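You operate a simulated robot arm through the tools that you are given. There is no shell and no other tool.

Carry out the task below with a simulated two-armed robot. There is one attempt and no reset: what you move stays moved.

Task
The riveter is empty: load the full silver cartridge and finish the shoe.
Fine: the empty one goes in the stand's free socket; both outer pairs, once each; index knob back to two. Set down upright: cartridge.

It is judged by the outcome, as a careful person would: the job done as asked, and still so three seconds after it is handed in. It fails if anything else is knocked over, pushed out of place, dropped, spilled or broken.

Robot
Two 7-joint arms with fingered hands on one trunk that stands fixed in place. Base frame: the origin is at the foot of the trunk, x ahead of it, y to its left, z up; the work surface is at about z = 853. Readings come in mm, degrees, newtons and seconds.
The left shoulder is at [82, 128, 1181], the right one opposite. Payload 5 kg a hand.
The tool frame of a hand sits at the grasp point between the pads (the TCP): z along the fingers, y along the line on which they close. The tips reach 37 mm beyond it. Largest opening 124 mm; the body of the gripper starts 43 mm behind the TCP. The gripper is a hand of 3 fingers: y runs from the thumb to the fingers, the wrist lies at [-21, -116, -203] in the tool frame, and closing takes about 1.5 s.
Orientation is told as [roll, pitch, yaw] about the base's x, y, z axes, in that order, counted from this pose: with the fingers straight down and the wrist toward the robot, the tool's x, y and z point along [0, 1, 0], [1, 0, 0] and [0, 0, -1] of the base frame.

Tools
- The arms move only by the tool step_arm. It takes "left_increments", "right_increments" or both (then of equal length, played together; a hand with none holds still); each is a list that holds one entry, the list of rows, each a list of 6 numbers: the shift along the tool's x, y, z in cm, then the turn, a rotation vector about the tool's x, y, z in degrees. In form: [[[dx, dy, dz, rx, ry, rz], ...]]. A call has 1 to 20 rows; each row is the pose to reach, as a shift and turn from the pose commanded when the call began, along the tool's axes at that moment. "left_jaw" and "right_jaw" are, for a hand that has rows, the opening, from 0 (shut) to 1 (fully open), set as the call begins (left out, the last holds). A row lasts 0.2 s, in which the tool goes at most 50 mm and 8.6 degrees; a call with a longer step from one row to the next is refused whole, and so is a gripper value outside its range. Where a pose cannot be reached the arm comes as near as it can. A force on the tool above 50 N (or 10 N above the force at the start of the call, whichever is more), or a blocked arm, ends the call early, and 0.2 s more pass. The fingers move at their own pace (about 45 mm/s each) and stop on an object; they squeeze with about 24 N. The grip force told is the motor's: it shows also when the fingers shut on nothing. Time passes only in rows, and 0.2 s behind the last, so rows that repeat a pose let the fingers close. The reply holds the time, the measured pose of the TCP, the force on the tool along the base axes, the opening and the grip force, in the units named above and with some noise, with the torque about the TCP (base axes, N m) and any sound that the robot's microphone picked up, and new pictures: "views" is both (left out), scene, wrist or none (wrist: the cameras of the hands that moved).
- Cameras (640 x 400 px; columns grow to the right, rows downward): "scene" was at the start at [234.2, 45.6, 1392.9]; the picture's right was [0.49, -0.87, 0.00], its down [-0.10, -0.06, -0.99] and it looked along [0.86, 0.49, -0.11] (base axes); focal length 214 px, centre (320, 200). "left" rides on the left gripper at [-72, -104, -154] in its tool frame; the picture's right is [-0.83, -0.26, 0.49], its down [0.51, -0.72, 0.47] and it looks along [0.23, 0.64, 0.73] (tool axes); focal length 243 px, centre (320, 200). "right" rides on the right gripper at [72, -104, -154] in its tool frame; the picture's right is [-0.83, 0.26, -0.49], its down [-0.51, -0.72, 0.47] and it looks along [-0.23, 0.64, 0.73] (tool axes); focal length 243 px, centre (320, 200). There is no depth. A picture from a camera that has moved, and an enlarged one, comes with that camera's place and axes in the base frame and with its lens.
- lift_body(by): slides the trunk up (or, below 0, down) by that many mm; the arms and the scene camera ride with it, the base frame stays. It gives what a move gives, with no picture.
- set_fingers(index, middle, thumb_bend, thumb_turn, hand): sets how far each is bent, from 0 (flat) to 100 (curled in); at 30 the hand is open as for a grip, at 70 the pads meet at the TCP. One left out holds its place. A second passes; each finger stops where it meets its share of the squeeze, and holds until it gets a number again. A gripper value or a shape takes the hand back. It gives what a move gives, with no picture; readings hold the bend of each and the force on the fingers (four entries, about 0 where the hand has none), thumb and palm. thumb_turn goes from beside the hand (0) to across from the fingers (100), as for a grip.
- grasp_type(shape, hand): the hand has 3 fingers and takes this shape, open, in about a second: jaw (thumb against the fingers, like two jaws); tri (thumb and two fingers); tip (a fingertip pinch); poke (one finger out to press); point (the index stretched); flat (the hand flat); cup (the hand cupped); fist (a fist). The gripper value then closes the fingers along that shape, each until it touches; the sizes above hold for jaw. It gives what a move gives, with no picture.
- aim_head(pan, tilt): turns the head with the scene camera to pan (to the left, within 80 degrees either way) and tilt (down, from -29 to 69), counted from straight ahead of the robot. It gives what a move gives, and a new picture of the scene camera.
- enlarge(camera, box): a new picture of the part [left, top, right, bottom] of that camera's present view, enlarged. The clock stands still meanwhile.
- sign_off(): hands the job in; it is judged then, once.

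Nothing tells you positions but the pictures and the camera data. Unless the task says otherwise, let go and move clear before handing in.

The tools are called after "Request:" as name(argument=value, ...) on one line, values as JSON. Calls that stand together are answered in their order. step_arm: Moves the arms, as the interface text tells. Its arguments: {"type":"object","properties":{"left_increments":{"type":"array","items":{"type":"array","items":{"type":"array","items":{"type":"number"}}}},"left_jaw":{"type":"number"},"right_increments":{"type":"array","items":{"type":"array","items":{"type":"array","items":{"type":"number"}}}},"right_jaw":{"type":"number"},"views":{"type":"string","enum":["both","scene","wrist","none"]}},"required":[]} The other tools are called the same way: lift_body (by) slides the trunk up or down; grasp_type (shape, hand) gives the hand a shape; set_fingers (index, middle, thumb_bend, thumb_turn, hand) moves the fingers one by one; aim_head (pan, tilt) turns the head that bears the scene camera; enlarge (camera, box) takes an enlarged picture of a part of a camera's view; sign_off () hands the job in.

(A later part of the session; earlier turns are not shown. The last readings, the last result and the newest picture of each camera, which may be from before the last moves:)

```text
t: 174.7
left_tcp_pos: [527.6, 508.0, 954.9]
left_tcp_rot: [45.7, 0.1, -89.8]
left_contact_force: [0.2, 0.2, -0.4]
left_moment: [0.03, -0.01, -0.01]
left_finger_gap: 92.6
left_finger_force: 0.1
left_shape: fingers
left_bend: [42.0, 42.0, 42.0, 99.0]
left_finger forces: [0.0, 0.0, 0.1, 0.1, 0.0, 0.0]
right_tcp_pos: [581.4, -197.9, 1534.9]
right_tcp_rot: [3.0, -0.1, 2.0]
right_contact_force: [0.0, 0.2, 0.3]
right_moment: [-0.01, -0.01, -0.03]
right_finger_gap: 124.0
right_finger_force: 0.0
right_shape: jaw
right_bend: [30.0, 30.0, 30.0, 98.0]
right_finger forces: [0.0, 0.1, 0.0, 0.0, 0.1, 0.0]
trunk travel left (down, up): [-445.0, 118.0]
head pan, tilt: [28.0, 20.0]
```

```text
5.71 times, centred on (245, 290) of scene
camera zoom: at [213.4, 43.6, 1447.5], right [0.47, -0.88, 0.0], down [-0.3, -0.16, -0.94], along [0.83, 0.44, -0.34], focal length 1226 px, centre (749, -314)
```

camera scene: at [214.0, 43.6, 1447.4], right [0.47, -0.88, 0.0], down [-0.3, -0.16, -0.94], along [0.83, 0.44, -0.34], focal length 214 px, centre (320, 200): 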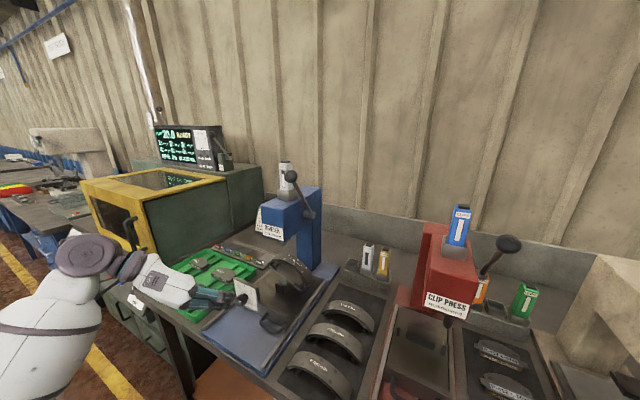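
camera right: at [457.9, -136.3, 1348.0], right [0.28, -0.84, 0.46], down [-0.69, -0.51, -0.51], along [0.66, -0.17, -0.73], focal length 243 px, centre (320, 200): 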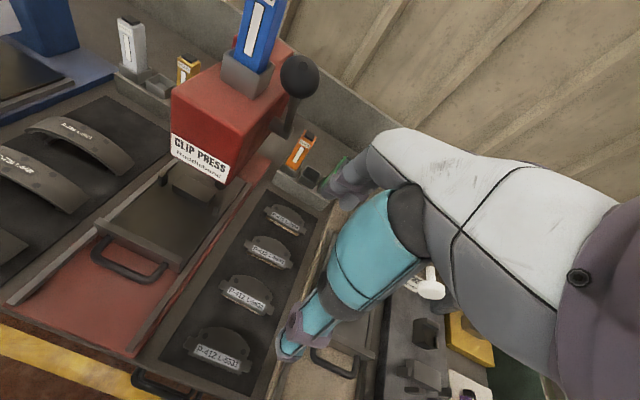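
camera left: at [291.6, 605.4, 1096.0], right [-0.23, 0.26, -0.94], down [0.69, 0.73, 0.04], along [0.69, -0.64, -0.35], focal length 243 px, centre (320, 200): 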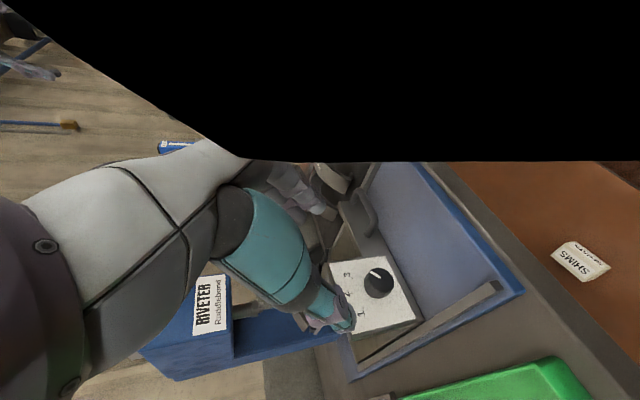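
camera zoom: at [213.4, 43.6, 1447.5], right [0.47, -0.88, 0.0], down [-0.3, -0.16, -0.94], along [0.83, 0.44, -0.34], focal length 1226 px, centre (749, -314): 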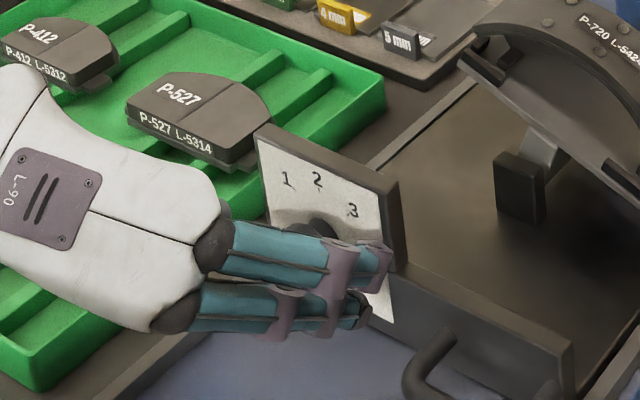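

Nearly identical view to the first grip (pointer now at 3). Closing on the knob.

Request:
step_arm(left_increments=[[[0, 0, 0, 0, 0, 0], [0, 0, 0, 0, 0, 0], [0, 0, 0, 0, 0, 0], [0, 0, 0, 0, 0, 0], [0, 0, 0, 0, 0, 0], [0, 0, 0, 0, 0, 0], [0, 0, 0, 0, 0, 0], [0, 0, 0, 0, 0, 0]]], left_jaw=0.0, views="none")

Request:
enlarge(camera="left", box=[270, 170, 420, 320])

```text
t: 176.5
left_tcp_pos: [527.7, 508.9, 954.2]
left_tcp_rot: [45.7, 0.1, -89.7]
left_contact_force: [-7.5, 0.7, 2.3]
left_moment: [-0.03, 0.13, -0.29]
left_finger_gap: 19.9
left_finger_force: 23.6
left_shape: jaw
left_bend: [74.0, 61.0, 74.0, 100.0]
left_finger forces: [17.9, 8.5, 0.1, 0.0, 17.4, 0.0]
right_tcp_pos: [581.8, -196.7, 1535.9]
right_tcp_rot: [2.9, -0.2, 2.1]
right_contact_force: [-0.1, 0.3, 1.1]
right_moment: [0.0, -0.01, 0.03]
right_finger_gap: 123.9
right_finger_force: 0.1
right_shape: jaw
right_bend: [30.0, 30.0, 30.0, 98.0]
right_finger forces: [0.0, 0.0, 0.1, 0.0, 0.0, 0.0]
trunk travel left (down, up): [-445.0, 118.0]
head pan, tilt: [28.0, 20.0]
```

```text
2.67 times, centred on (345, 245) of left
camera zoom: at [366.0, 612.5, 1009.2], right [-0.23, 0.26, -0.94], down [0.69, 0.73, 0.04], along [0.69, -0.64, -0.35], focal length 647 px, centre (253, 80)
```

zoom: 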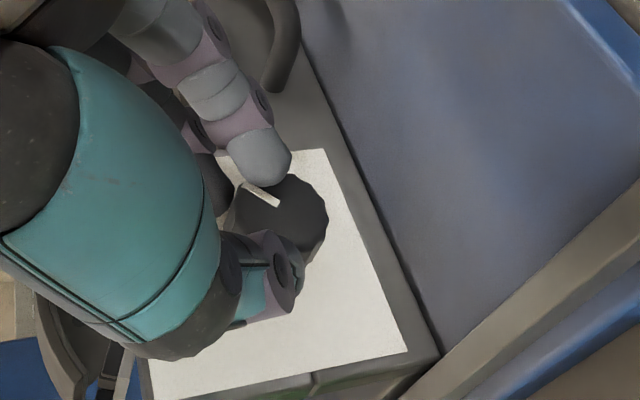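

Gripped; the pointer hasn't moved. Now rolling −44.5° to bring it to 2.

Request:
step_arm(left_increments=[[[-0.036, -0.31, 0.035, -5.24, 0, -5.37], [-0.1, -0.61, 0.06, -10.48, 0, -10.74], [-0.25, -0.9, 0.11, -15.7, 0, -16.1], [-0.37, -1.17, 0.22, -20.95, 0, -21.5], [-0.51, -1.42, 0.36, -26.2, 0, -26.8], [-0.67, -1.63, 0.517, -31.1, 0, -31.85], [-0.67, -1.63, 0.517, -31.1, 0, -31.85]]], left_jaw=0.0, views="none")

Request:
enlarge(camera="left", box=[270, 170, 420, 320])

Request:
enlarge(camera="scene", box=[200, 230, 330, 320])

```text
t: 178.1
left_tcp_pos: [526.2, 528.9, 946.4]
left_tcp_rot: [45.9, -44.6, -89.7]
left_contact_force: [-11.6, 18.8, 9.1]
left_moment: [0.17, -0.11, 0.27]
left_finger_gap: 18.5
left_finger_force: 24.2
left_shape: jaw
left_bend: [74.0, 63.0, 77.0, 100.0]
left_finger forces: [9.9, 7.6, 0.0, 0.0, 27.0, 0.0]
right_tcp_pos: [580.3, -195.8, 1537.0]
right_tcp_rot: [2.8, -0.2, 2.0]
right_contact_force: [-0.2, -0.3, -0.5]
right_moment: [0.03, 0.0, 0.01]
right_finger_gap: 123.7
right_finger_force: 0.2
right_shape: jaw
right_bend: [30.0, 30.0, 30.0, 98.0]
right_finger forces: [0.0, 0.0, 0.0, 0.0, 0.0, 0.0]
trunk travel left (down, up): [-445.0, 118.0]
head pan, tilt: [28.0, 20.0]
```

```text
2.67 times, centred on (345, 245) of left
camera zoom: at [365.1, 641.2, 911.8], right [-0.22, -0.47, -0.85], down [0.69, 0.54, -0.48], along [0.69, -0.69, 0.21], focal length 647 px, centre (253, 80)
```

zoom: 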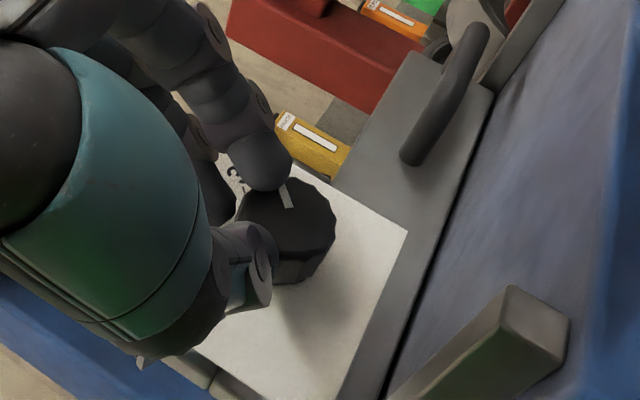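

```text
4.44 times, centred on (265, 275) of scene
camera zoom: at [211.3, 45.7, 1447.8], right [0.47, -0.88, 0.0], down [-0.3, -0.16, -0.94], along [0.83, 0.44, -0.34], focal length 953 px, centre (564, -133)
```

zoom: 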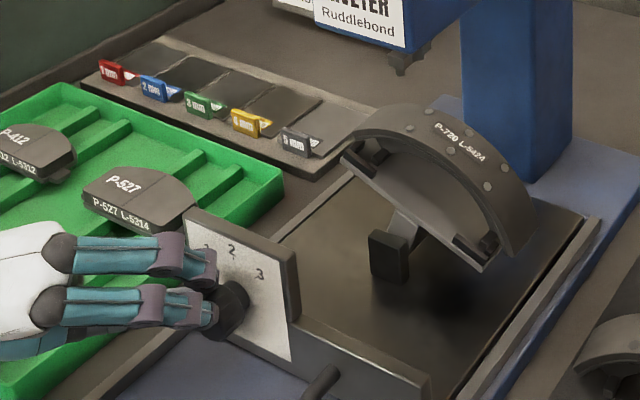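

The shoe did not move: the fingers slipped around the knob, because this grip was 3–4 mm shallower than the first. I'll open, roll back to level around the knob, and re-grip deeper.

Request:
set_fingers(hand="left", index=48, middle=42, thumb_bend=46)

Request:
enlarge(camera="left", box=[270, 170, 420, 320])

Request:
enlarge(camera="scene", box=[200, 230, 330, 320])

```text
t: 179.1
left_tcp_pos: [529.6, 525.9, 946.4]
left_tcp_rot: [45.7, -44.4, -89.8]
left_contact_force: [-0.1, 0.0, -0.4]
left_moment: [-0.01, 0.0, 0.03]
left_finger_gap: 76.3
left_finger_force: 0.1
left_shape: fingers
left_bend: [48.0, 42.0, 46.0, 100.0]
left_finger forces: [0.1, 0.0, 0.0, 0.1, 0.0, 0.1]
right_tcp_pos: [583.6, -197.5, 1534.4]
right_tcp_rot: [3.0, -0.2, 2.0]
right_contact_force: [-0.6, -1.0, -0.3]
right_moment: [0.04, 0.0, 0.01]
right_finger_gap: 124.2
right_finger_force: 0.0
right_shape: jaw
right_bend: [30.0, 30.0, 30.0, 98.0]
right_finger forces: [0.1, 0.0, 0.0, 0.1, 0.0, 0.1]
trunk travel left (down, up): [-445.0, 118.0]
head pan, tilt: [28.0, 20.0]
```

```text
2.67 times, centred on (345, 245) of left
camera zoom: at [367.3, 639.4, 911.5], right [-0.23, -0.47, -0.85], down [0.69, 0.54, -0.48], along [0.69, -0.7, 0.2], focal length 647 px, centre (253, 80)
```

zoom: 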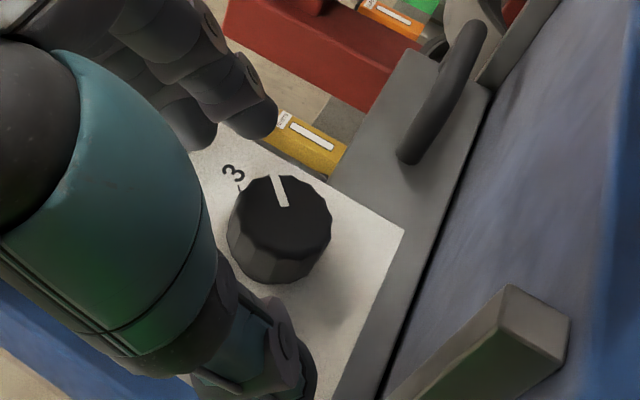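

```text
4.44 times, centred on (265, 275) of scene
camera zoom: at [214.8, 43.5, 1447.2], right [0.47, -0.88, 0.0], down [-0.3, -0.16, -0.94], along [0.83, 0.44, -0.34], focal length 953 px, centre (564, -133)
```

zoom: 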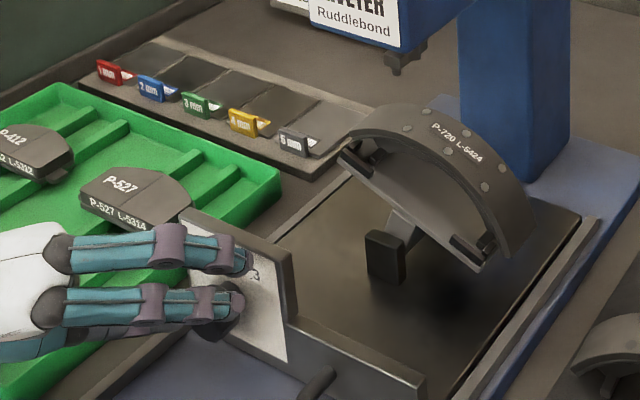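

The knob is still at 3. Rolling the open hand back to level around the knob, ending 3–4 mm deeper.

Request:
step_arm(left_increments=[[[0, 0.325, 0, 5.24, 0, 5.37], [-0.025, 0.65, 0.025, 10.48, 0, 10.74], [-0.08, 0.97, 0.077, 15.7, 0, 16.1], [-0.165, 1.27, 0.16, 20.95, 0, 21.5], [-0.28, 1.56, 0.275, 26.2, 0, 26.8], [-0.41, 1.8, 0.4, 31.1, 0, 31.85], [-0.2, 1.8, 0.62, 31.1, 0, 31.85], [-0.2, 1.8, 0.62, 31.1, 0, 31.85]]], views="none")

Request:
enlarge(camera="left", box=[270, 170, 420, 320])

```text
t: 180.9
left_tcp_pos: [533.3, 510.6, 954.1]
left_tcp_rot: [45.6, 0.1, -89.6]
left_contact_force: [-3.9, -0.1, 1.7]
left_moment: [-0.05, 0.0, -0.18]
left_finger_gap: 76.3
left_finger_force: 2.1
left_shape: fingers
left_bend: [48.0, 42.0, 46.0, 100.0]
left_finger forces: [0.0, 3.9, 0.0, 0.0, 0.1, 0.0]
right_tcp_pos: [582.2, -196.8, 1535.2]
right_tcp_rot: [3.0, -0.2, 2.0]
right_contact_force: [-0.2, 0.2, -0.7]
right_moment: [0.01, -0.02, -0.01]
right_finger_gap: 124.0
right_finger_force: 0.1
right_shape: jaw
right_bend: [30.0, 30.0, 30.0, 98.0]
right_finger forces: [0.0, 0.0, 0.0, 0.1, 0.0, 0.0]
trunk travel left (down, up): [-445.0, 118.0]
head pan, tilt: [28.0, 20.0]
```

```text
2.67 times, centred on (345, 245) of left
camera zoom: at [370.2, 613.8, 1009.3], right [-0.23, 0.26, -0.94], down [0.69, 0.73, 0.04], along [0.69, -0.64, -0.35], focal length 647 px, centre (253, 80)
```

zoom: 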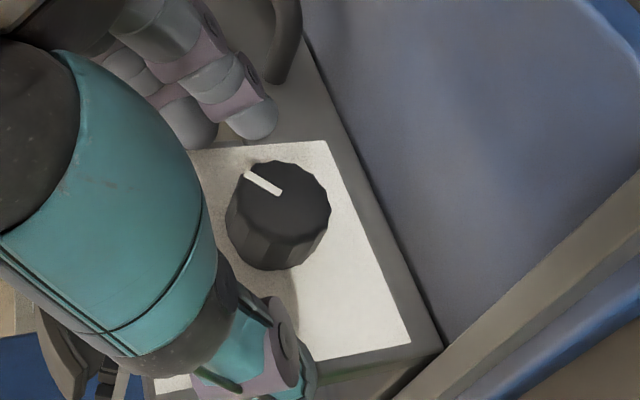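

A finger barely touches the plate, so this is the limit; I'll back off 1 mm and close.

Request:
step_arm(left_increments=[[[-0.07, 0, -0.07, 0, 0, 0], [-0.07, 0, -0.07, 0, 0, 0], [-0.07, 0, -0.07, 0, 0, 0], [-0.07, 0, -0.07, 0, 0, 0], [-0.07, 0, -0.07, 0, 0, 0], [-0.07, 0, -0.07, 0, 0, 0], [-0.07, 0, -0.07, 0, 0, 0], [-0.07, 0, -0.07, 0, 0, 0]]], left_jaw=0.0, views="none")

Request:
enlarge(camera="left", box=[270, 170, 420, 320])

```text
t: 182.7
left_tcp_pos: [530.1, 510.5, 957.2]
left_tcp_rot: [45.9, 0.1, -89.8]
left_contact_force: [-17.6, 10.4, 14.4]
left_moment: [0.11, 0.16, 0.23]
left_finger_gap: 13.5
left_finger_force: 23.7
left_shape: jaw
left_bend: [71.0, 47.0, 62.0, 100.0]
left_finger forces: [22.3, 0.1, 0.0, 0.0, 32.9, 0.0]
right_tcp_pos: [578.2, -197.0, 1536.0]
right_tcp_rot: [3.0, -0.3, 2.1]
right_contact_force: [0.1, 0.2, -0.3]
right_moment: [-0.03, 0.02, 0.03]
right_finger_gap: 124.4
right_finger_force: 0.2
right_shape: jaw
right_bend: [30.0, 30.0, 30.0, 98.0]
right_finger forces: [0.1, 0.1, 0.0, 0.0, 0.0, 0.1]
trunk travel left (down, up): [-445.0, 118.0]
head pan, tilt: [28.0, 20.0]
```

```text
2.67 times, centred on (345, 245) of left
camera zoom: at [367.2, 614.3, 1010.9], right [-0.23, 0.26, -0.94], down [0.69, 0.73, 0.04], along [0.69, -0.64, -0.34], focal length 647 px, centre (253, 80)
```

zoom: 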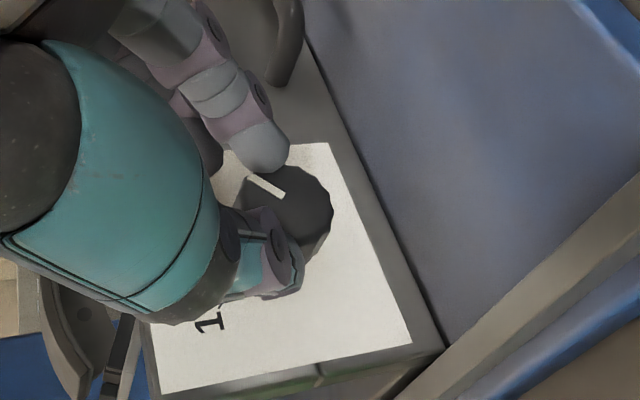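

Stronger grip this time (index 22 N, thumb 33 N). Rolling −22° first to check that the shoe follows.

Request:
step_arm(left_increments=[[[-0.036, -0.31, 0.035, -5.24, 0, -5.37], [-0.093, -0.61, 0.09, -10.48, 0, -10.74], [-0.19, -0.9, 0.185, -15.7, 0, -16.1], [-0.19, -0.9, 0.185, -15.7, 0, -16.1]]], left_jaw=0.0, views="none")

Request:
enlarge(camera="left", box=[270, 170, 420, 320])

Request:
enlarge(camera="scene", box=[200, 230, 330, 320])

```text
t: 183.7
left_tcp_pos: [528.0, 520.4, 952.2]
left_tcp_rot: [45.8, -22.6, -89.8]
left_contact_force: [-34.5, 26.0, 0.9]
left_moment: [0.76, 0.74, 0.19]
left_finger_gap: 12.3
left_finger_force: 24.1
left_shape: jaw
left_bend: [71.0, 47.0, 62.0, 100.0]
left_finger forces: [26.2, 0.0, 0.0, 0.0, 44.8, 0.0]
right_tcp_pos: [577.2, -193.6, 1537.1]
right_tcp_rot: [2.8, -0.4, 2.0]
right_contact_force: [0.5, 0.3, -0.5]
right_moment: [0.03, -0.02, -0.02]
right_finger_gap: 123.8
right_finger_force: 0.1
right_shape: jaw
right_bend: [30.0, 30.0, 30.0, 98.0]
right_finger forces: [0.0, 0.1, 0.0, 0.0, 0.0, 0.0]
trunk travel left (down, up): [-445.0, 118.0]
head pan, tilt: [28.0, 20.0]
```

```text
2.67 times, centred on (345, 245) of left
camera zoom: at [365.7, 638.1, 961.9], right [-0.22, -0.12, -0.97], down [0.69, 0.68, -0.24], along [0.69, -0.72, -0.07], focal length 647 px, centre (253, 80)
```

zoom: 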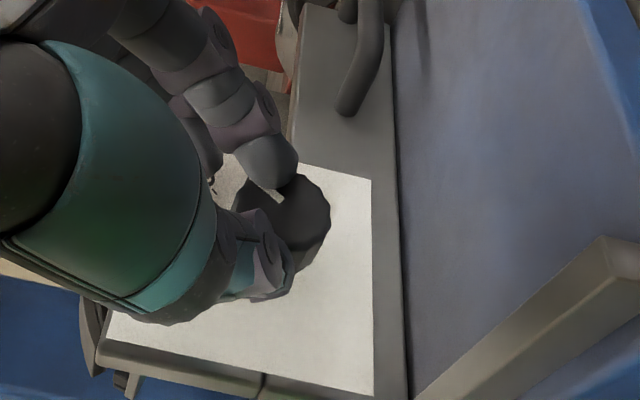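

```text
4.44 times, centred on (265, 275) of scene
camera zoom: at [208.9, 47.3, 1447.9], right [0.47, -0.88, 0.0], down [-0.3, -0.16, -0.94], along [0.83, 0.44, -0.34], focal length 953 px, centre (564, -133)
```

zoom: 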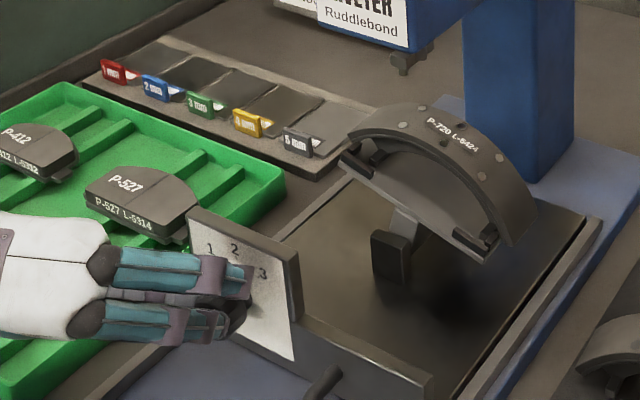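

The x-force is high and the knob is mostly slipping, so this grip is poor. I'll open again and reproduce the grip that worked for 1→3 (about 5 mm more lateral offset, slightly shallower).

Request:
set_fingers(hand="left", index=50, middle=40, thumb_bend=48)

Request:
enlarge(camera="left", box=[270, 170, 420, 320])

Request:
enlarge(camera="scene", box=[200, 230, 330, 320])

```text
t: 184.7
left_tcp_pos: [528.1, 518.6, 951.1]
left_tcp_rot: [45.8, -22.5, -89.8]
left_contact_force: [-28.9, 3.0, -9.3]
left_moment: [0.28, 0.75, -0.76]
left_finger_gap: 48.8
left_finger_force: 14.6
left_shape: fingers
left_bend: [72.0, 40.0, 48.0, 100.0]
left_finger forces: [29.3, 0.0, 0.0, 0.0, 0.0, 0.0]
right_tcp_pos: [578.8, -196.2, 1537.0]
right_tcp_rot: [2.8, -0.3, 2.0]
right_contact_force: [-0.8, -0.6, -0.7]
right_moment: [-0.03, 0.0, 0.0]
right_finger_gap: 123.9
right_finger_force: 0.1
right_shape: jaw
right_bend: [30.0, 30.0, 30.0, 98.0]
right_finger forces: [0.0, 0.1, 0.0, 0.0, 0.0, 0.1]
trunk travel left (down, up): [-445.0, 118.0]
head pan, tilt: [28.0, 20.0]
```

```text
2.67 times, centred on (345, 245) of left
camera zoom: at [367.0, 636.4, 962.5], right [-0.23, -0.12, -0.97], down [0.69, 0.68, -0.24], along [0.69, -0.72, -0.07], focal length 647 px, centre (253, 80)
```

zoom: 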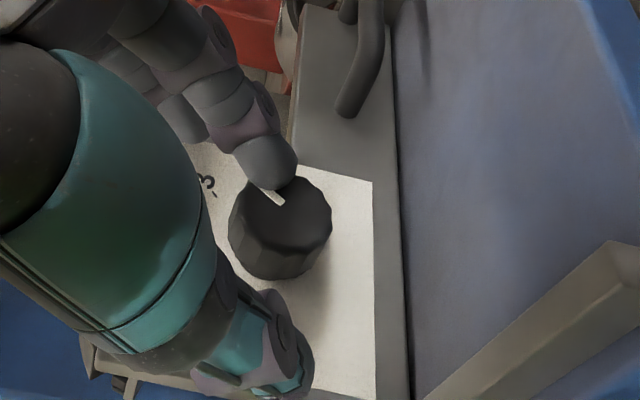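

```text
4.44 times, centred on (265, 275) of scene
camera zoom: at [210.5, 45.4, 1447.8], right [0.47, -0.88, 0.0], down [-0.3, -0.16, -0.94], along [0.83, 0.44, -0.34], focal length 953 px, centre (564, -133)
```

zoom: 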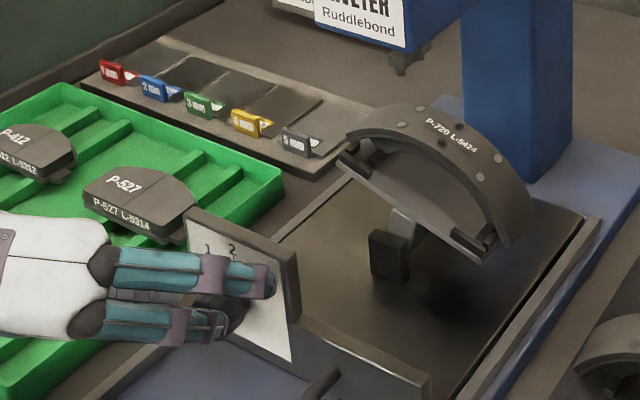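

The index finger has slid onto the knob's front face. I'll back out along the finger axis to free it, then re-approach with the fingers more horizontal so both sit on the knob's side.

Request:
step_arm(left_increments=[[[0, 0, -1.0, 0, 0, 0], [0, 0, -2.5, 0, 0, 0], [0, 0, -4.5, 0, 0, 0], [0, 0, -7.5, 0, 0, 0], [0, 0, -11.0, 0, 0, 0]]], views="both")

Request:
enlarge(camera="scene", box=[230, 275, 275, 310])

Request:
enlarge(camera="scene", box=[215, 240, 325, 320])

```text
t: 185.9
left_tcp_pos: [450.4, 548.6, 1022.7]
left_tcp_rot: [45.8, -22.5, -89.7]
left_contact_force: [-0.4, -0.2, 0.0]
left_moment: [-0.04, -0.02, -0.01]
left_finger_gap: 70.2
left_finger_force: 0.1
left_shape: fingers
left_bend: [50.0, 40.0, 48.0, 100.0]
left_finger forces: [0.1, 0.1, 0.1, 0.1, 0.0, 0.0]
right_tcp_pos: [580.4, -196.8, 1535.7]
right_tcp_rot: [3.0, -0.2, 1.9]
right_contact_force: [-0.6, -0.1, -0.2]
right_moment: [0.03, 0.01, 0.0]
right_finger_gap: 123.7
right_finger_force: 0.0
right_shape: jaw
right_bend: [30.0, 30.0, 30.0, 98.0]
right_finger forces: [0.0, 0.1, 0.0, 0.0, 0.1, 0.1]
trunk travel left (down, up): [-445.0, 118.0]
head pan, tilt: [28.0, 20.0]
camera scene: at [212.4, 44.0, 1447.7], right [0.47, -0.88, 0.0], down [-0.3, -0.16, -0.94], along [0.83, 0.44, -0.34], focal length 214 px, centre (320, 200)
camera left: at [288.1, 666.7, 1033.2], right [-0.23, -0.12, -0.97], down [0.69, 0.68, -0.24], along [0.69, -0.72, -0.07], focal length 243 px, centre (320, 200)
```

scene: 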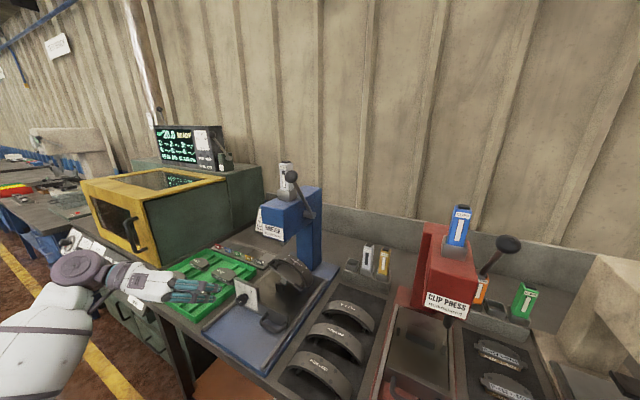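
left: 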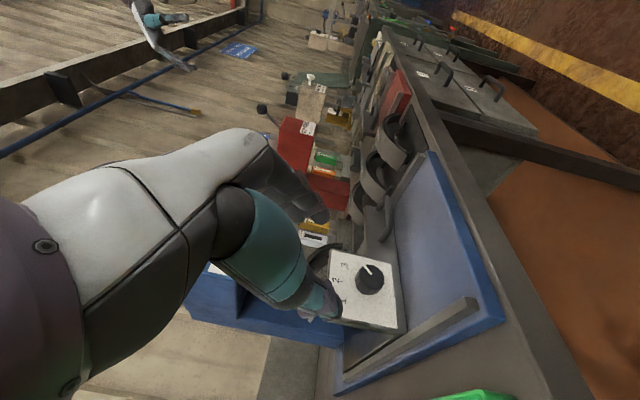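

```text
11.43 times, centred on (252, 292) of scene
camera zoom: at [212.4, 44.0, 1447.7], right [0.47, -0.88, 0.0], down [-0.3, -0.16, -0.94], along [0.83, 0.44, -0.34], focal length 2451 px, centre (1091, -857)
```

zoom: 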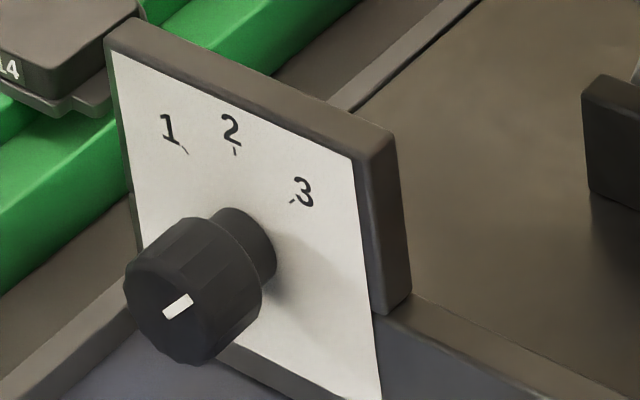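

```text
5.00 times, centred on (270, 280) of scene
camera zoom: at [212.4, 44.0, 1447.7], right [0.47, -0.88, 0.0], down [-0.3, -0.16, -0.94], along [0.83, 0.44, -0.34], focal length 1072 px, centre (570, -200)
```

zoom: 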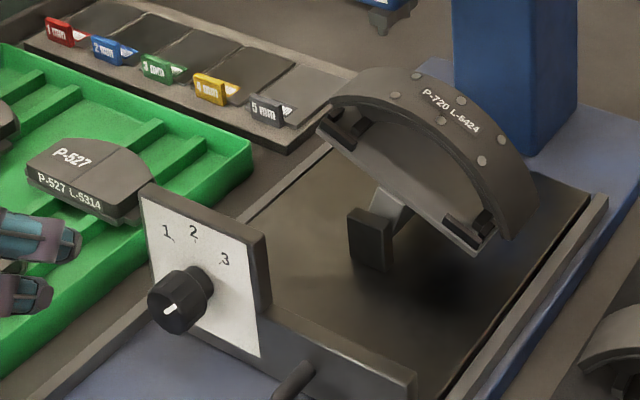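

The knob has spring detents and snapped back to 3. I'll re-orient the hand (fingers flatter, rolled +25°) in free space before approaching again.

Request:
step_arm(left_increments=[[[0.8, 1.5, -0.9, 5.5, 0, 5.7], [1.5, 2.9, -1.7, 11.0, 0, 11.35], [2.3, 4.4, -2.6, 16.5, 0, 17.0], [3.1, 5.8, -3.5, 22.1, 0, 22.7], [3.8, 7.3, -4.3, 27.6, 0, 28.4], [4.6, 8.7, -5.2, 33.1, 0, 34.05], [4.6, 8.7, -5.2, 33.1, 0, 34.05]]], views="none")

Request:
step_arm(left_increments=[[[0, 0, 0, 0, 8, 0], [0, 0, 0, 0, 16, 0], [0, 0, 0, 0, 24, 0], [0, 0, 0, 0, 24, 0]]], views="both")

```text
t: 187.5
left_tcp_pos: [448.3, 494.1, 1118.5]
left_tcp_rot: [45.6, 25.1, -89.8]
left_contact_force: [-0.1, -0.2, -0.2]
left_moment: [-0.01, 0.03, -0.04]
left_finger_gap: 70.2
left_finger_force: 0.1
left_shape: fingers
left_bend: [50.0, 40.0, 48.0, 100.0]
left_finger forces: [0.0, 0.0, 0.0, 0.0, 0.0, 0.0]
right_tcp_pos: [582.6, -197.3, 1534.5]
right_tcp_rot: [3.1, -0.3, 1.9]
right_contact_force: [-0.5, -0.6, -1.1]
right_moment: [-0.03, -0.02, 0.01]
right_finger_gap: 124.2
right_finger_force: 0.1
right_shape: jaw
right_bend: [30.0, 30.0, 30.0, 98.0]
right_finger forces: [0.0, 0.1, 0.0, 0.1, 0.0, 0.0]
trunk travel left (down, up): [-445.0, 118.0]
head pan, tilt: [28.0, 20.0]
```

```text
t: 188.5
left_tcp_pos: [446.7, 494.2, 1119.3]
left_tcp_rot: [69.8, 25.1, -89.8]
left_contact_force: [1.9, 0.3, 0.4]
left_moment: [-0.01, -0.03, 0.03]
left_finger_gap: 70.3
left_finger_force: 0.0
left_shape: fingers
left_bend: [50.0, 40.0, 48.0, 100.0]
left_finger forces: [0.1, 0.0, 0.0, 0.0, 0.1, 0.0]
right_tcp_pos: [582.9, -197.4, 1534.9]
right_tcp_rot: [3.0, -0.1, 1.9]
right_contact_force: [-0.7, 0.0, 0.1]
right_moment: [0.0, 0.01, -0.01]
right_finger_gap: 124.0
right_finger_force: 0.0
right_shape: jaw
right_bend: [30.0, 30.0, 30.0, 98.0]
right_finger forces: [0.1, 0.0, 0.0, 0.0, 0.0, 0.0]
trunk travel left (down, up): [-445.0, 118.0]
head pan, tilt: [28.0, 20.0]
camera scene: at [213.8, 43.8, 1447.4], right [0.47, -0.88, 0.0], down [-0.3, -0.16, -0.94], along [0.83, 0.44, -0.34], focal length 214 px, centre (320, 200)
camera left: at [277.3, 594.1, 1150.4], right [0.17, 0.64, -0.75], down [0.62, 0.52, 0.59], along [0.77, -0.56, -0.3], focal length 243 px, centre (320, 200)
```

scene: 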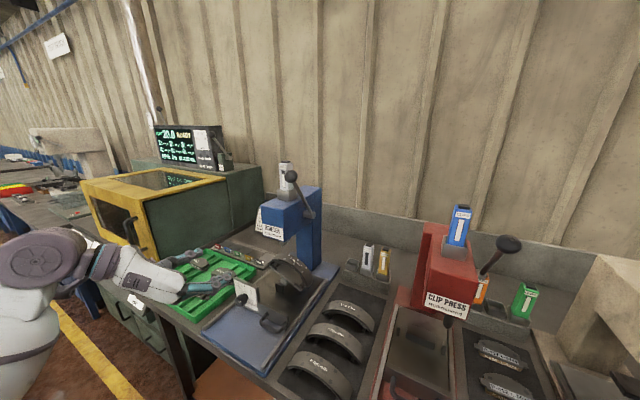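
left: 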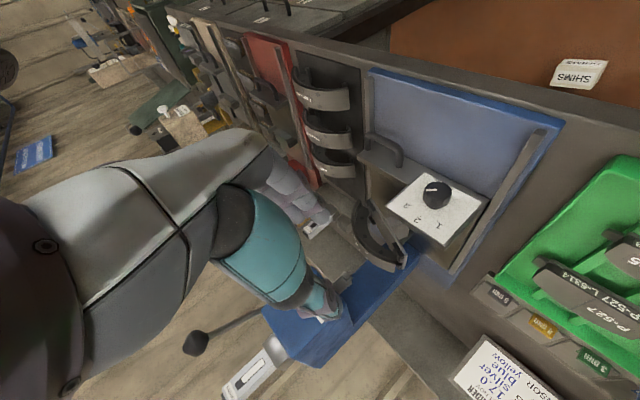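

Orientation reached with the knob in view. Moving down to 80 mm in front of the knob.

Request:
step_arm(left_increments=[[[-3.2, 1.6, 1.3, 0, 0, 0], [-6.4, 3.2, 2.7, 0, 0, 0], [-9.6, 4.9, 4.0, 0, 0, 0], [-12.76, 6.47, 5.33, 0, 0, 0], [-12.76, 6.47, 5.33, 0, 0, 0]]], views="both")

Request:
enlarge(camera="left", box=[290, 180, 470, 330])

Request:
enlarge(camera="scene", box=[180, 240, 300, 330])

```text
t: 189.7
left_tcp_pos: [454.6, 494.5, 967.6]
left_tcp_rot: [69.7, 25.1, -89.8]
left_contact_force: [0.0, 1.1, 0.9]
left_moment: [-0.02, -0.03, -0.01]
left_finger_gap: 70.2
left_finger_force: 0.1
left_shape: fingers
left_bend: [50.0, 40.0, 48.0, 100.0]
left_finger forces: [0.0, 0.0, 0.1, 0.1, 0.0, 0.0]
right_tcp_pos: [583.0, -197.8, 1535.8]
right_tcp_rot: [3.0, -0.2, 2.0]
right_contact_force: [-0.5, 0.6, -0.3]
right_moment: [0.0, 0.0, -0.01]
right_finger_gap: 123.8
right_finger_force: 0.1
right_shape: jaw
right_bend: [30.0, 30.0, 30.0, 98.0]
right_finger forces: [0.0, 0.1, 0.0, 0.1, 0.1, 0.0]
trunk travel left (down, up): [-445.0, 118.0]
head pan, tilt: [28.0, 20.0]
camera scene: at [213.9, 43.8, 1447.4], right [0.47, -0.88, 0.0], down [-0.3, -0.16, -0.94], along [0.83, 0.44, -0.34], focal length 214 px, centre (320, 200)
camera left: at [284.4, 593.9, 998.1], right [0.17, 0.64, -0.75], down [0.62, 0.52, 0.59], along [0.77, -0.56, -0.3], focal length 243 px, centre (320, 200)
```

scene: 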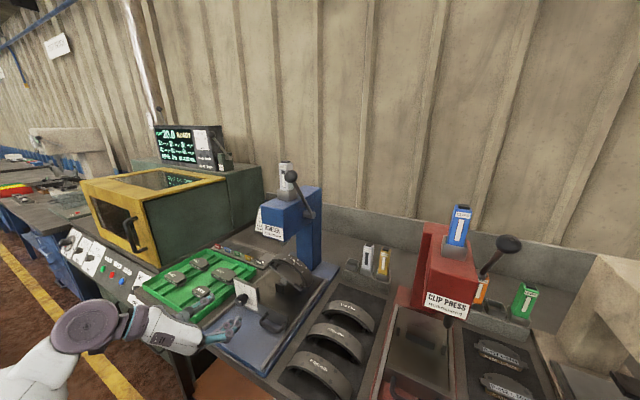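
left: 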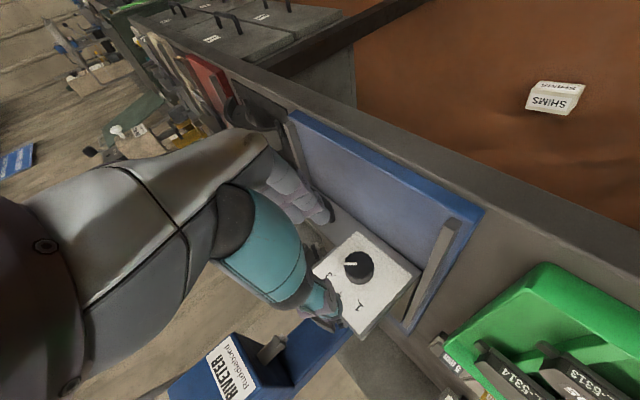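

```text
2.67 times, centred on (380, 255) of left
camera zoom: at [284.4, 593.9, 998.1], right [0.17, 0.64, -0.75], down [0.62, 0.52, 0.59], along [0.77, -0.56, -0.3], focal length 647 px, centre (160, 53)
```

zoom: 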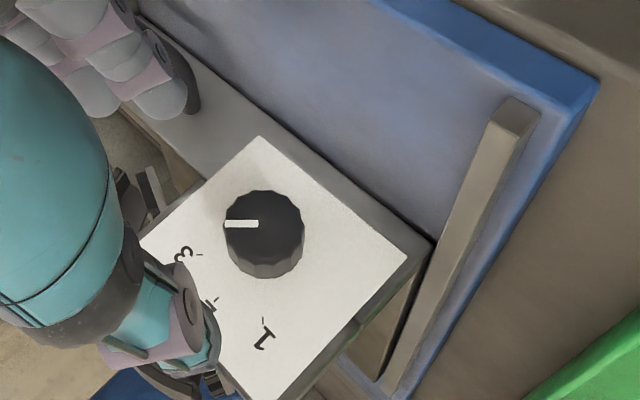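

```text
4.44 times, centred on (240, 285) of scene
camera zoom: at [213.9, 43.8, 1447.4], right [0.47, -0.88, 0.0], down [-0.3, -0.16, -0.94], along [0.83, 0.44, -0.34], focal length 953 px, centre (676, -178)
```

zoom: 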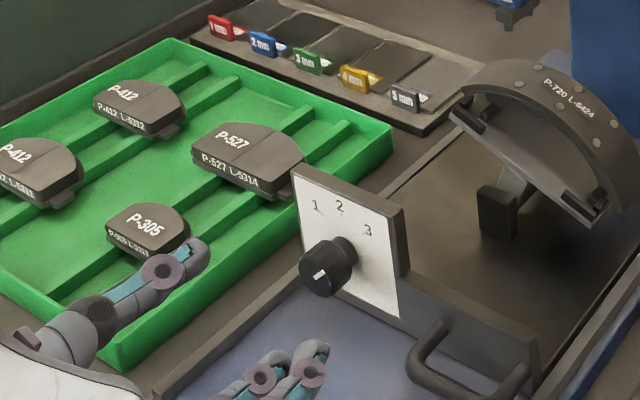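

The alignment is good with a slight downward correction. Advancing around the knob.

Request:
step_arm(left_increments=[[[-0.15, 0.05, 2.5, 0, 0, 0], [-0.3, 0.1, 5.0, 0, 0, 0], [-0.35, 0.19, 6.8, 0, 0, 0], [-0.35, 0.19, 7.8, 0, 0, 0], [-0.35, 0.19, 7.8, 0, 0, 0]]], views="none")

Request:
enlarge(camera="left", box=[270, 170, 420, 320])

Request:
enlarge(camera="scene", box=[205, 255, 285, 325])

```text
t: 190.9
left_tcp_pos: [525.2, 506.8, 936.6]
left_tcp_rot: [69.7, 25.1, -89.8]
left_contact_force: [0.6, -0.4, 0.5]
left_moment: [-0.04, -0.01, -0.02]
left_finger_gap: 70.0
left_finger_force: 0.0
left_shape: fingers
left_bend: [50.0, 40.0, 48.0, 100.0]
left_finger forces: [0.1, 0.1, 0.0, 0.0, 0.0, 0.1]
right_tcp_pos: [582.1, -197.6, 1533.8]
right_tcp_rot: [2.9, -0.2, 2.0]
right_contact_force: [-0.1, -0.1, -0.1]
right_moment: [-0.02, -0.01, 0.0]
right_finger_gap: 124.0
right_finger_force: 0.0
right_shape: jaw
right_bend: [30.0, 30.0, 30.0, 98.0]
right_finger forces: [0.0, 0.0, 0.0, 0.1, 0.0, 0.1]
trunk travel left (down, up): [-445.0, 118.0]
head pan, tilt: [28.0, 20.0]
```

```text
2.67 times, centred on (345, 245) of left
camera zoom: at [354.4, 606.3, 968.1], right [0.17, 0.64, -0.75], down [0.62, 0.52, 0.59], along [0.77, -0.56, -0.3], focal length 647 px, centre (253, 80)
```

zoom: 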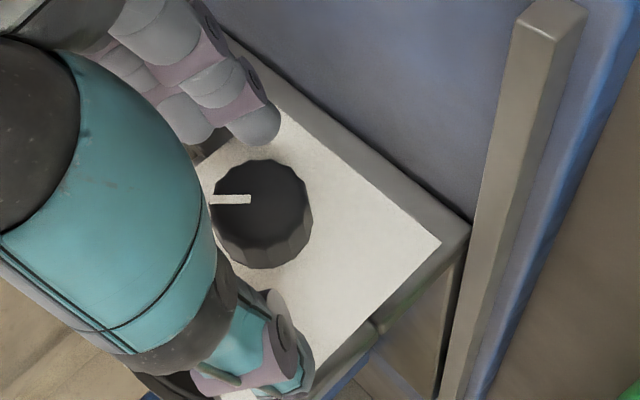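

```text
5.71 times, centred on (245, 290) of scene
camera zoom: at [213.5, 43.7, 1447.4], right [0.47, -0.88, 0.0], down [-0.3, -0.16, -0.94], along [0.83, 0.44, -0.34], focal length 1226 px, centre (749, -314)
```

zoom: 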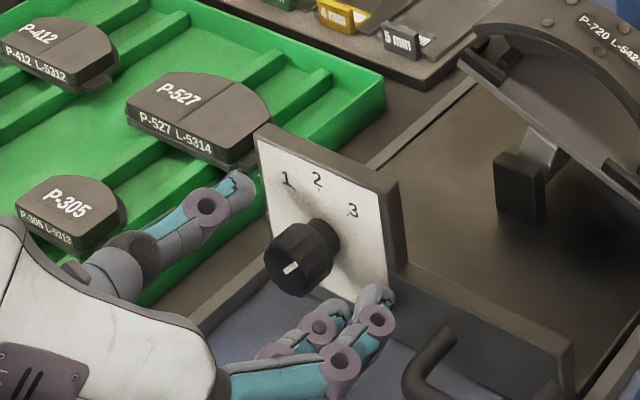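

The knob sits between thumb (upper left) and fingers (lower right). Closing.

Request:
step_arm(left_increments=[[[0, 0, 0, 0, 0, 0], [0, 0, 0, 0, 0, 0], [0, 0, 0, 0, 0, 0], [0, 0, 0, 0, 0, 0], [0, 0, 0, 0, 0, 0], [0, 0, 0, 0, 0, 0], [0, 0, 0, 0, 0, 0], [0, 0, 0, 0, 0, 0]]], left_jaw=0.0, views="none")

Request:
enlarge(camera="left", box=[270, 170, 420, 320])

Request:
enlarge(camera="scene", box=[205, 255, 285, 325])

```text
t: 192.7
left_tcp_pos: [525.1, 505.2, 937.4]
left_tcp_rot: [69.7, 25.1, -89.8]
left_contact_force: [0.9, -0.4, 0.4]
left_moment: [-0.03, -0.06, -0.08]
left_finger_gap: 24.9
left_finger_force: 23.3
left_shape: jaw
left_bend: [74.0, 57.0, 74.0, 100.0]
left_finger forces: [13.5, 6.7, 0.0, 0.0, 20.5, 0.1]
right_tcp_pos: [582.7, -196.6, 1534.8]
right_tcp_rot: [3.0, -0.2, 2.0]
right_contact_force: [-1.2, 0.1, -0.2]
right_moment: [0.02, 0.01, 0.02]
right_finger_gap: 124.0
right_finger_force: 0.2
right_shape: jaw
right_bend: [30.0, 30.0, 30.0, 98.0]
right_finger forces: [0.1, 0.0, 0.1, 0.1, 0.0, 0.0]
trunk travel left (down, up): [-445.0, 118.0]
head pan, tilt: [28.0, 20.0]
```

```text
2.67 times, centred on (345, 245) of left
camera zoom: at [354.5, 606.4, 968.0], right [0.17, 0.64, -0.75], down [0.62, 0.52, 0.59], along [0.77, -0.56, -0.3], focal length 647 px, centre (253, 80)
```

zoom: 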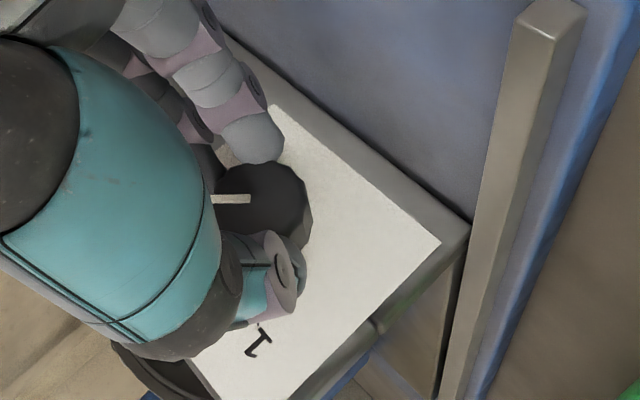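

```text
5.71 times, centred on (245, 290) of scene
camera zoom: at [213.9, 43.9, 1447.4], right [0.47, -0.88, 0.0], down [-0.3, -0.16, -0.94], along [0.83, 0.44, -0.34], focal length 1226 px, centre (749, -314)
```

zoom: 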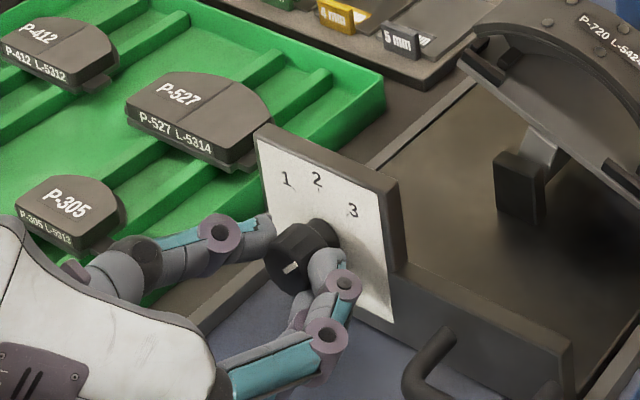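

A clean, balanced grip. Rolling −22° first and checking the shoe.

Request:
step_arm(left_increments=[[[-0.037, -0.12, 0.013, -2.59, 0, -7.04], [-0.087, -0.233, 0.032, -5.18, 0, -14.08], [-0.148, -0.338, 0.055, -7.77, 0, -21.1], [-0.148, -0.338, 0.055, -7.77, 0, -21.1]]], left_jaw=0.0, views="none")

Request:
enlarge(camera="left", box=[270, 170, 420, 320])

Request:
enlarge(camera="scene", box=[200, 230, 330, 320])

```text
t: 193.7
left_tcp_pos: [525.4, 509.9, 938.5]
left_tcp_rot: [69.7, 2.5, -89.9]
left_contact_force: [-1.8, 0.8, -9.4]
left_moment: [0.07, 0.22, -0.09]
left_finger_gap: 24.2
left_finger_force: 23.8
left_shape: jaw
left_bend: [74.0, 58.0, 74.0, 100.0]
left_finger forces: [15.5, 6.2, 0.0, 0.0, 20.6, 0.1]
right_tcp_pos: [582.4, -195.6, 1534.8]
right_tcp_rot: [2.8, -0.1, 2.0]
right_contact_force: [0.0, 0.3, 0.1]
right_moment: [-0.01, 0.0, 0.0]
right_finger_gap: 124.1
right_finger_force: 0.1
right_shape: jaw
right_bend: [30.0, 30.0, 30.0, 98.0]
right_finger forces: [0.0, 0.0, 0.0, 0.0, 0.0, 0.0]
trunk travel left (down, up): [-445.0, 118.0]
head pan, tilt: [28.0, 20.0]
```

```text
2.67 times, centred on (345, 245) of left
camera zoom: at [354.7, 614.9, 927.4], right [0.17, 0.3, -0.94], down [0.62, 0.71, 0.34], along [0.77, -0.64, -0.07], focal length 647 px, centre (253, 80)
```

zoom: 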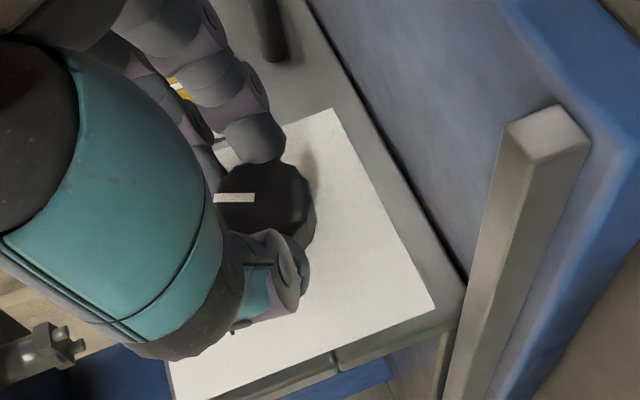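

```text
4.44 times, centred on (265, 275) of scene
camera zoom: at [214.4, 44.6, 1447.2], right [0.47, -0.88, 0.0], down [-0.3, -0.16, -0.94], along [0.83, 0.44, -0.34], focal length 953 px, centre (564, -133)
```

zoom: 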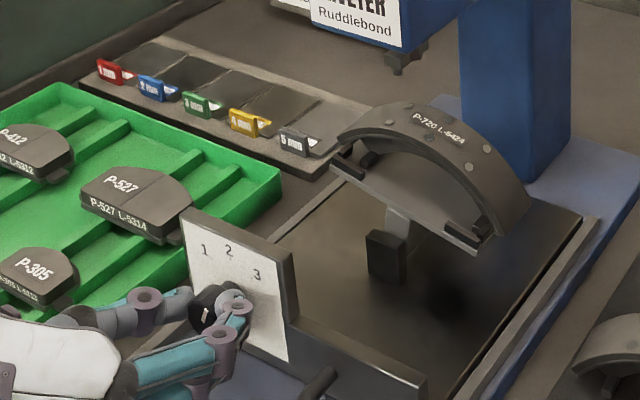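

The pointer and shoe follow the hand now. Completing the remaining 23° to 2.

Request:
step_arm(left_increments=[[[-0.05, -0.133, 0.018, -2.6, 0, -7.04], [-0.114, -0.255, 0.042, -5.2, 0, -14.07], [-0.203, -0.38, 0.075, -7.98, 0, -21.6], [-0.203, -0.38, 0.075, -7.98, 0, -21.6]]], left_jaw=0.0, views="none")

Request:
enlarge(camera="left", box=[270, 170, 420, 320])

Request:
enlarge(camera="scene", box=[200, 230, 330, 320])

```text
t: 194.7
left_tcp_pos: [525.8, 512.9, 936.5]
left_tcp_rot: [69.6, -20.6, -89.7]
left_contact_force: [-6.3, 3.0, -11.1]
left_moment: [0.22, 0.25, -0.06]
left_finger_gap: 24.3
left_finger_force: 23.9
left_shape: jaw
left_bend: [74.0, 59.0, 74.0, 100.0]
left_finger forces: [14.4, 5.7, 0.1, 0.0, 24.4, 0.1]
right_tcp_pos: [583.3, -196.3, 1534.6]
right_tcp_rot: [2.8, -0.1, 2.1]
right_contact_force: [0.3, 0.8, -0.9]
right_moment: [0.02, 0.0, 0.0]
right_finger_gap: 124.0
right_finger_force: 0.2
right_shape: jaw
right_bend: [30.0, 30.0, 30.0, 98.0]
right_finger forces: [0.1, 0.0, 0.1, 0.0, 0.1, 0.1]
trunk travel left (down, up): [-445.0, 118.0]
head pan, tilt: [28.0, 20.0]
```

```text
2.67 times, centred on (345, 245) of left
camera zoom: at [355.3, 606.8, 885.6], right [0.17, -0.09, -0.98], down [0.61, 0.79, 0.04], along [0.77, -0.61, 0.19], focal length 647 px, centre (253, 80)
```

zoom: 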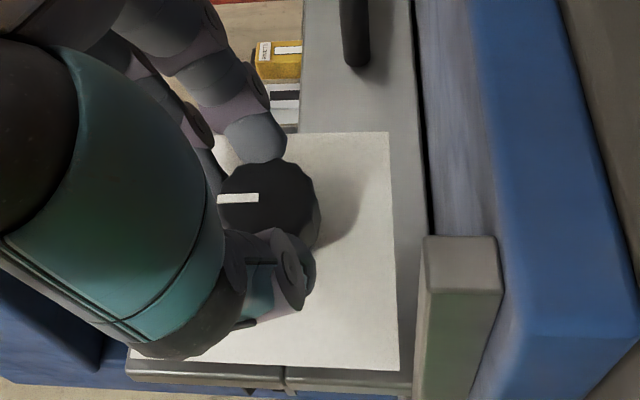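

```text
4.44 times, centred on (265, 275) of scene
camera zoom: at [214.0, 45.1, 1447.3], right [0.47, -0.88, 0.0], down [-0.3, -0.16, -0.94], along [0.83, 0.44, -0.34], focal length 953 px, centre (564, -133)
```

zoom: 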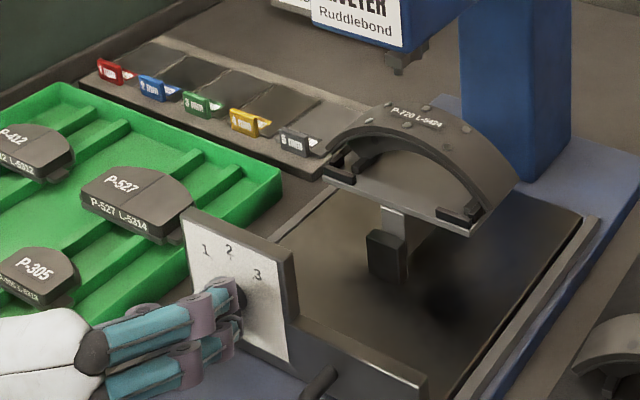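

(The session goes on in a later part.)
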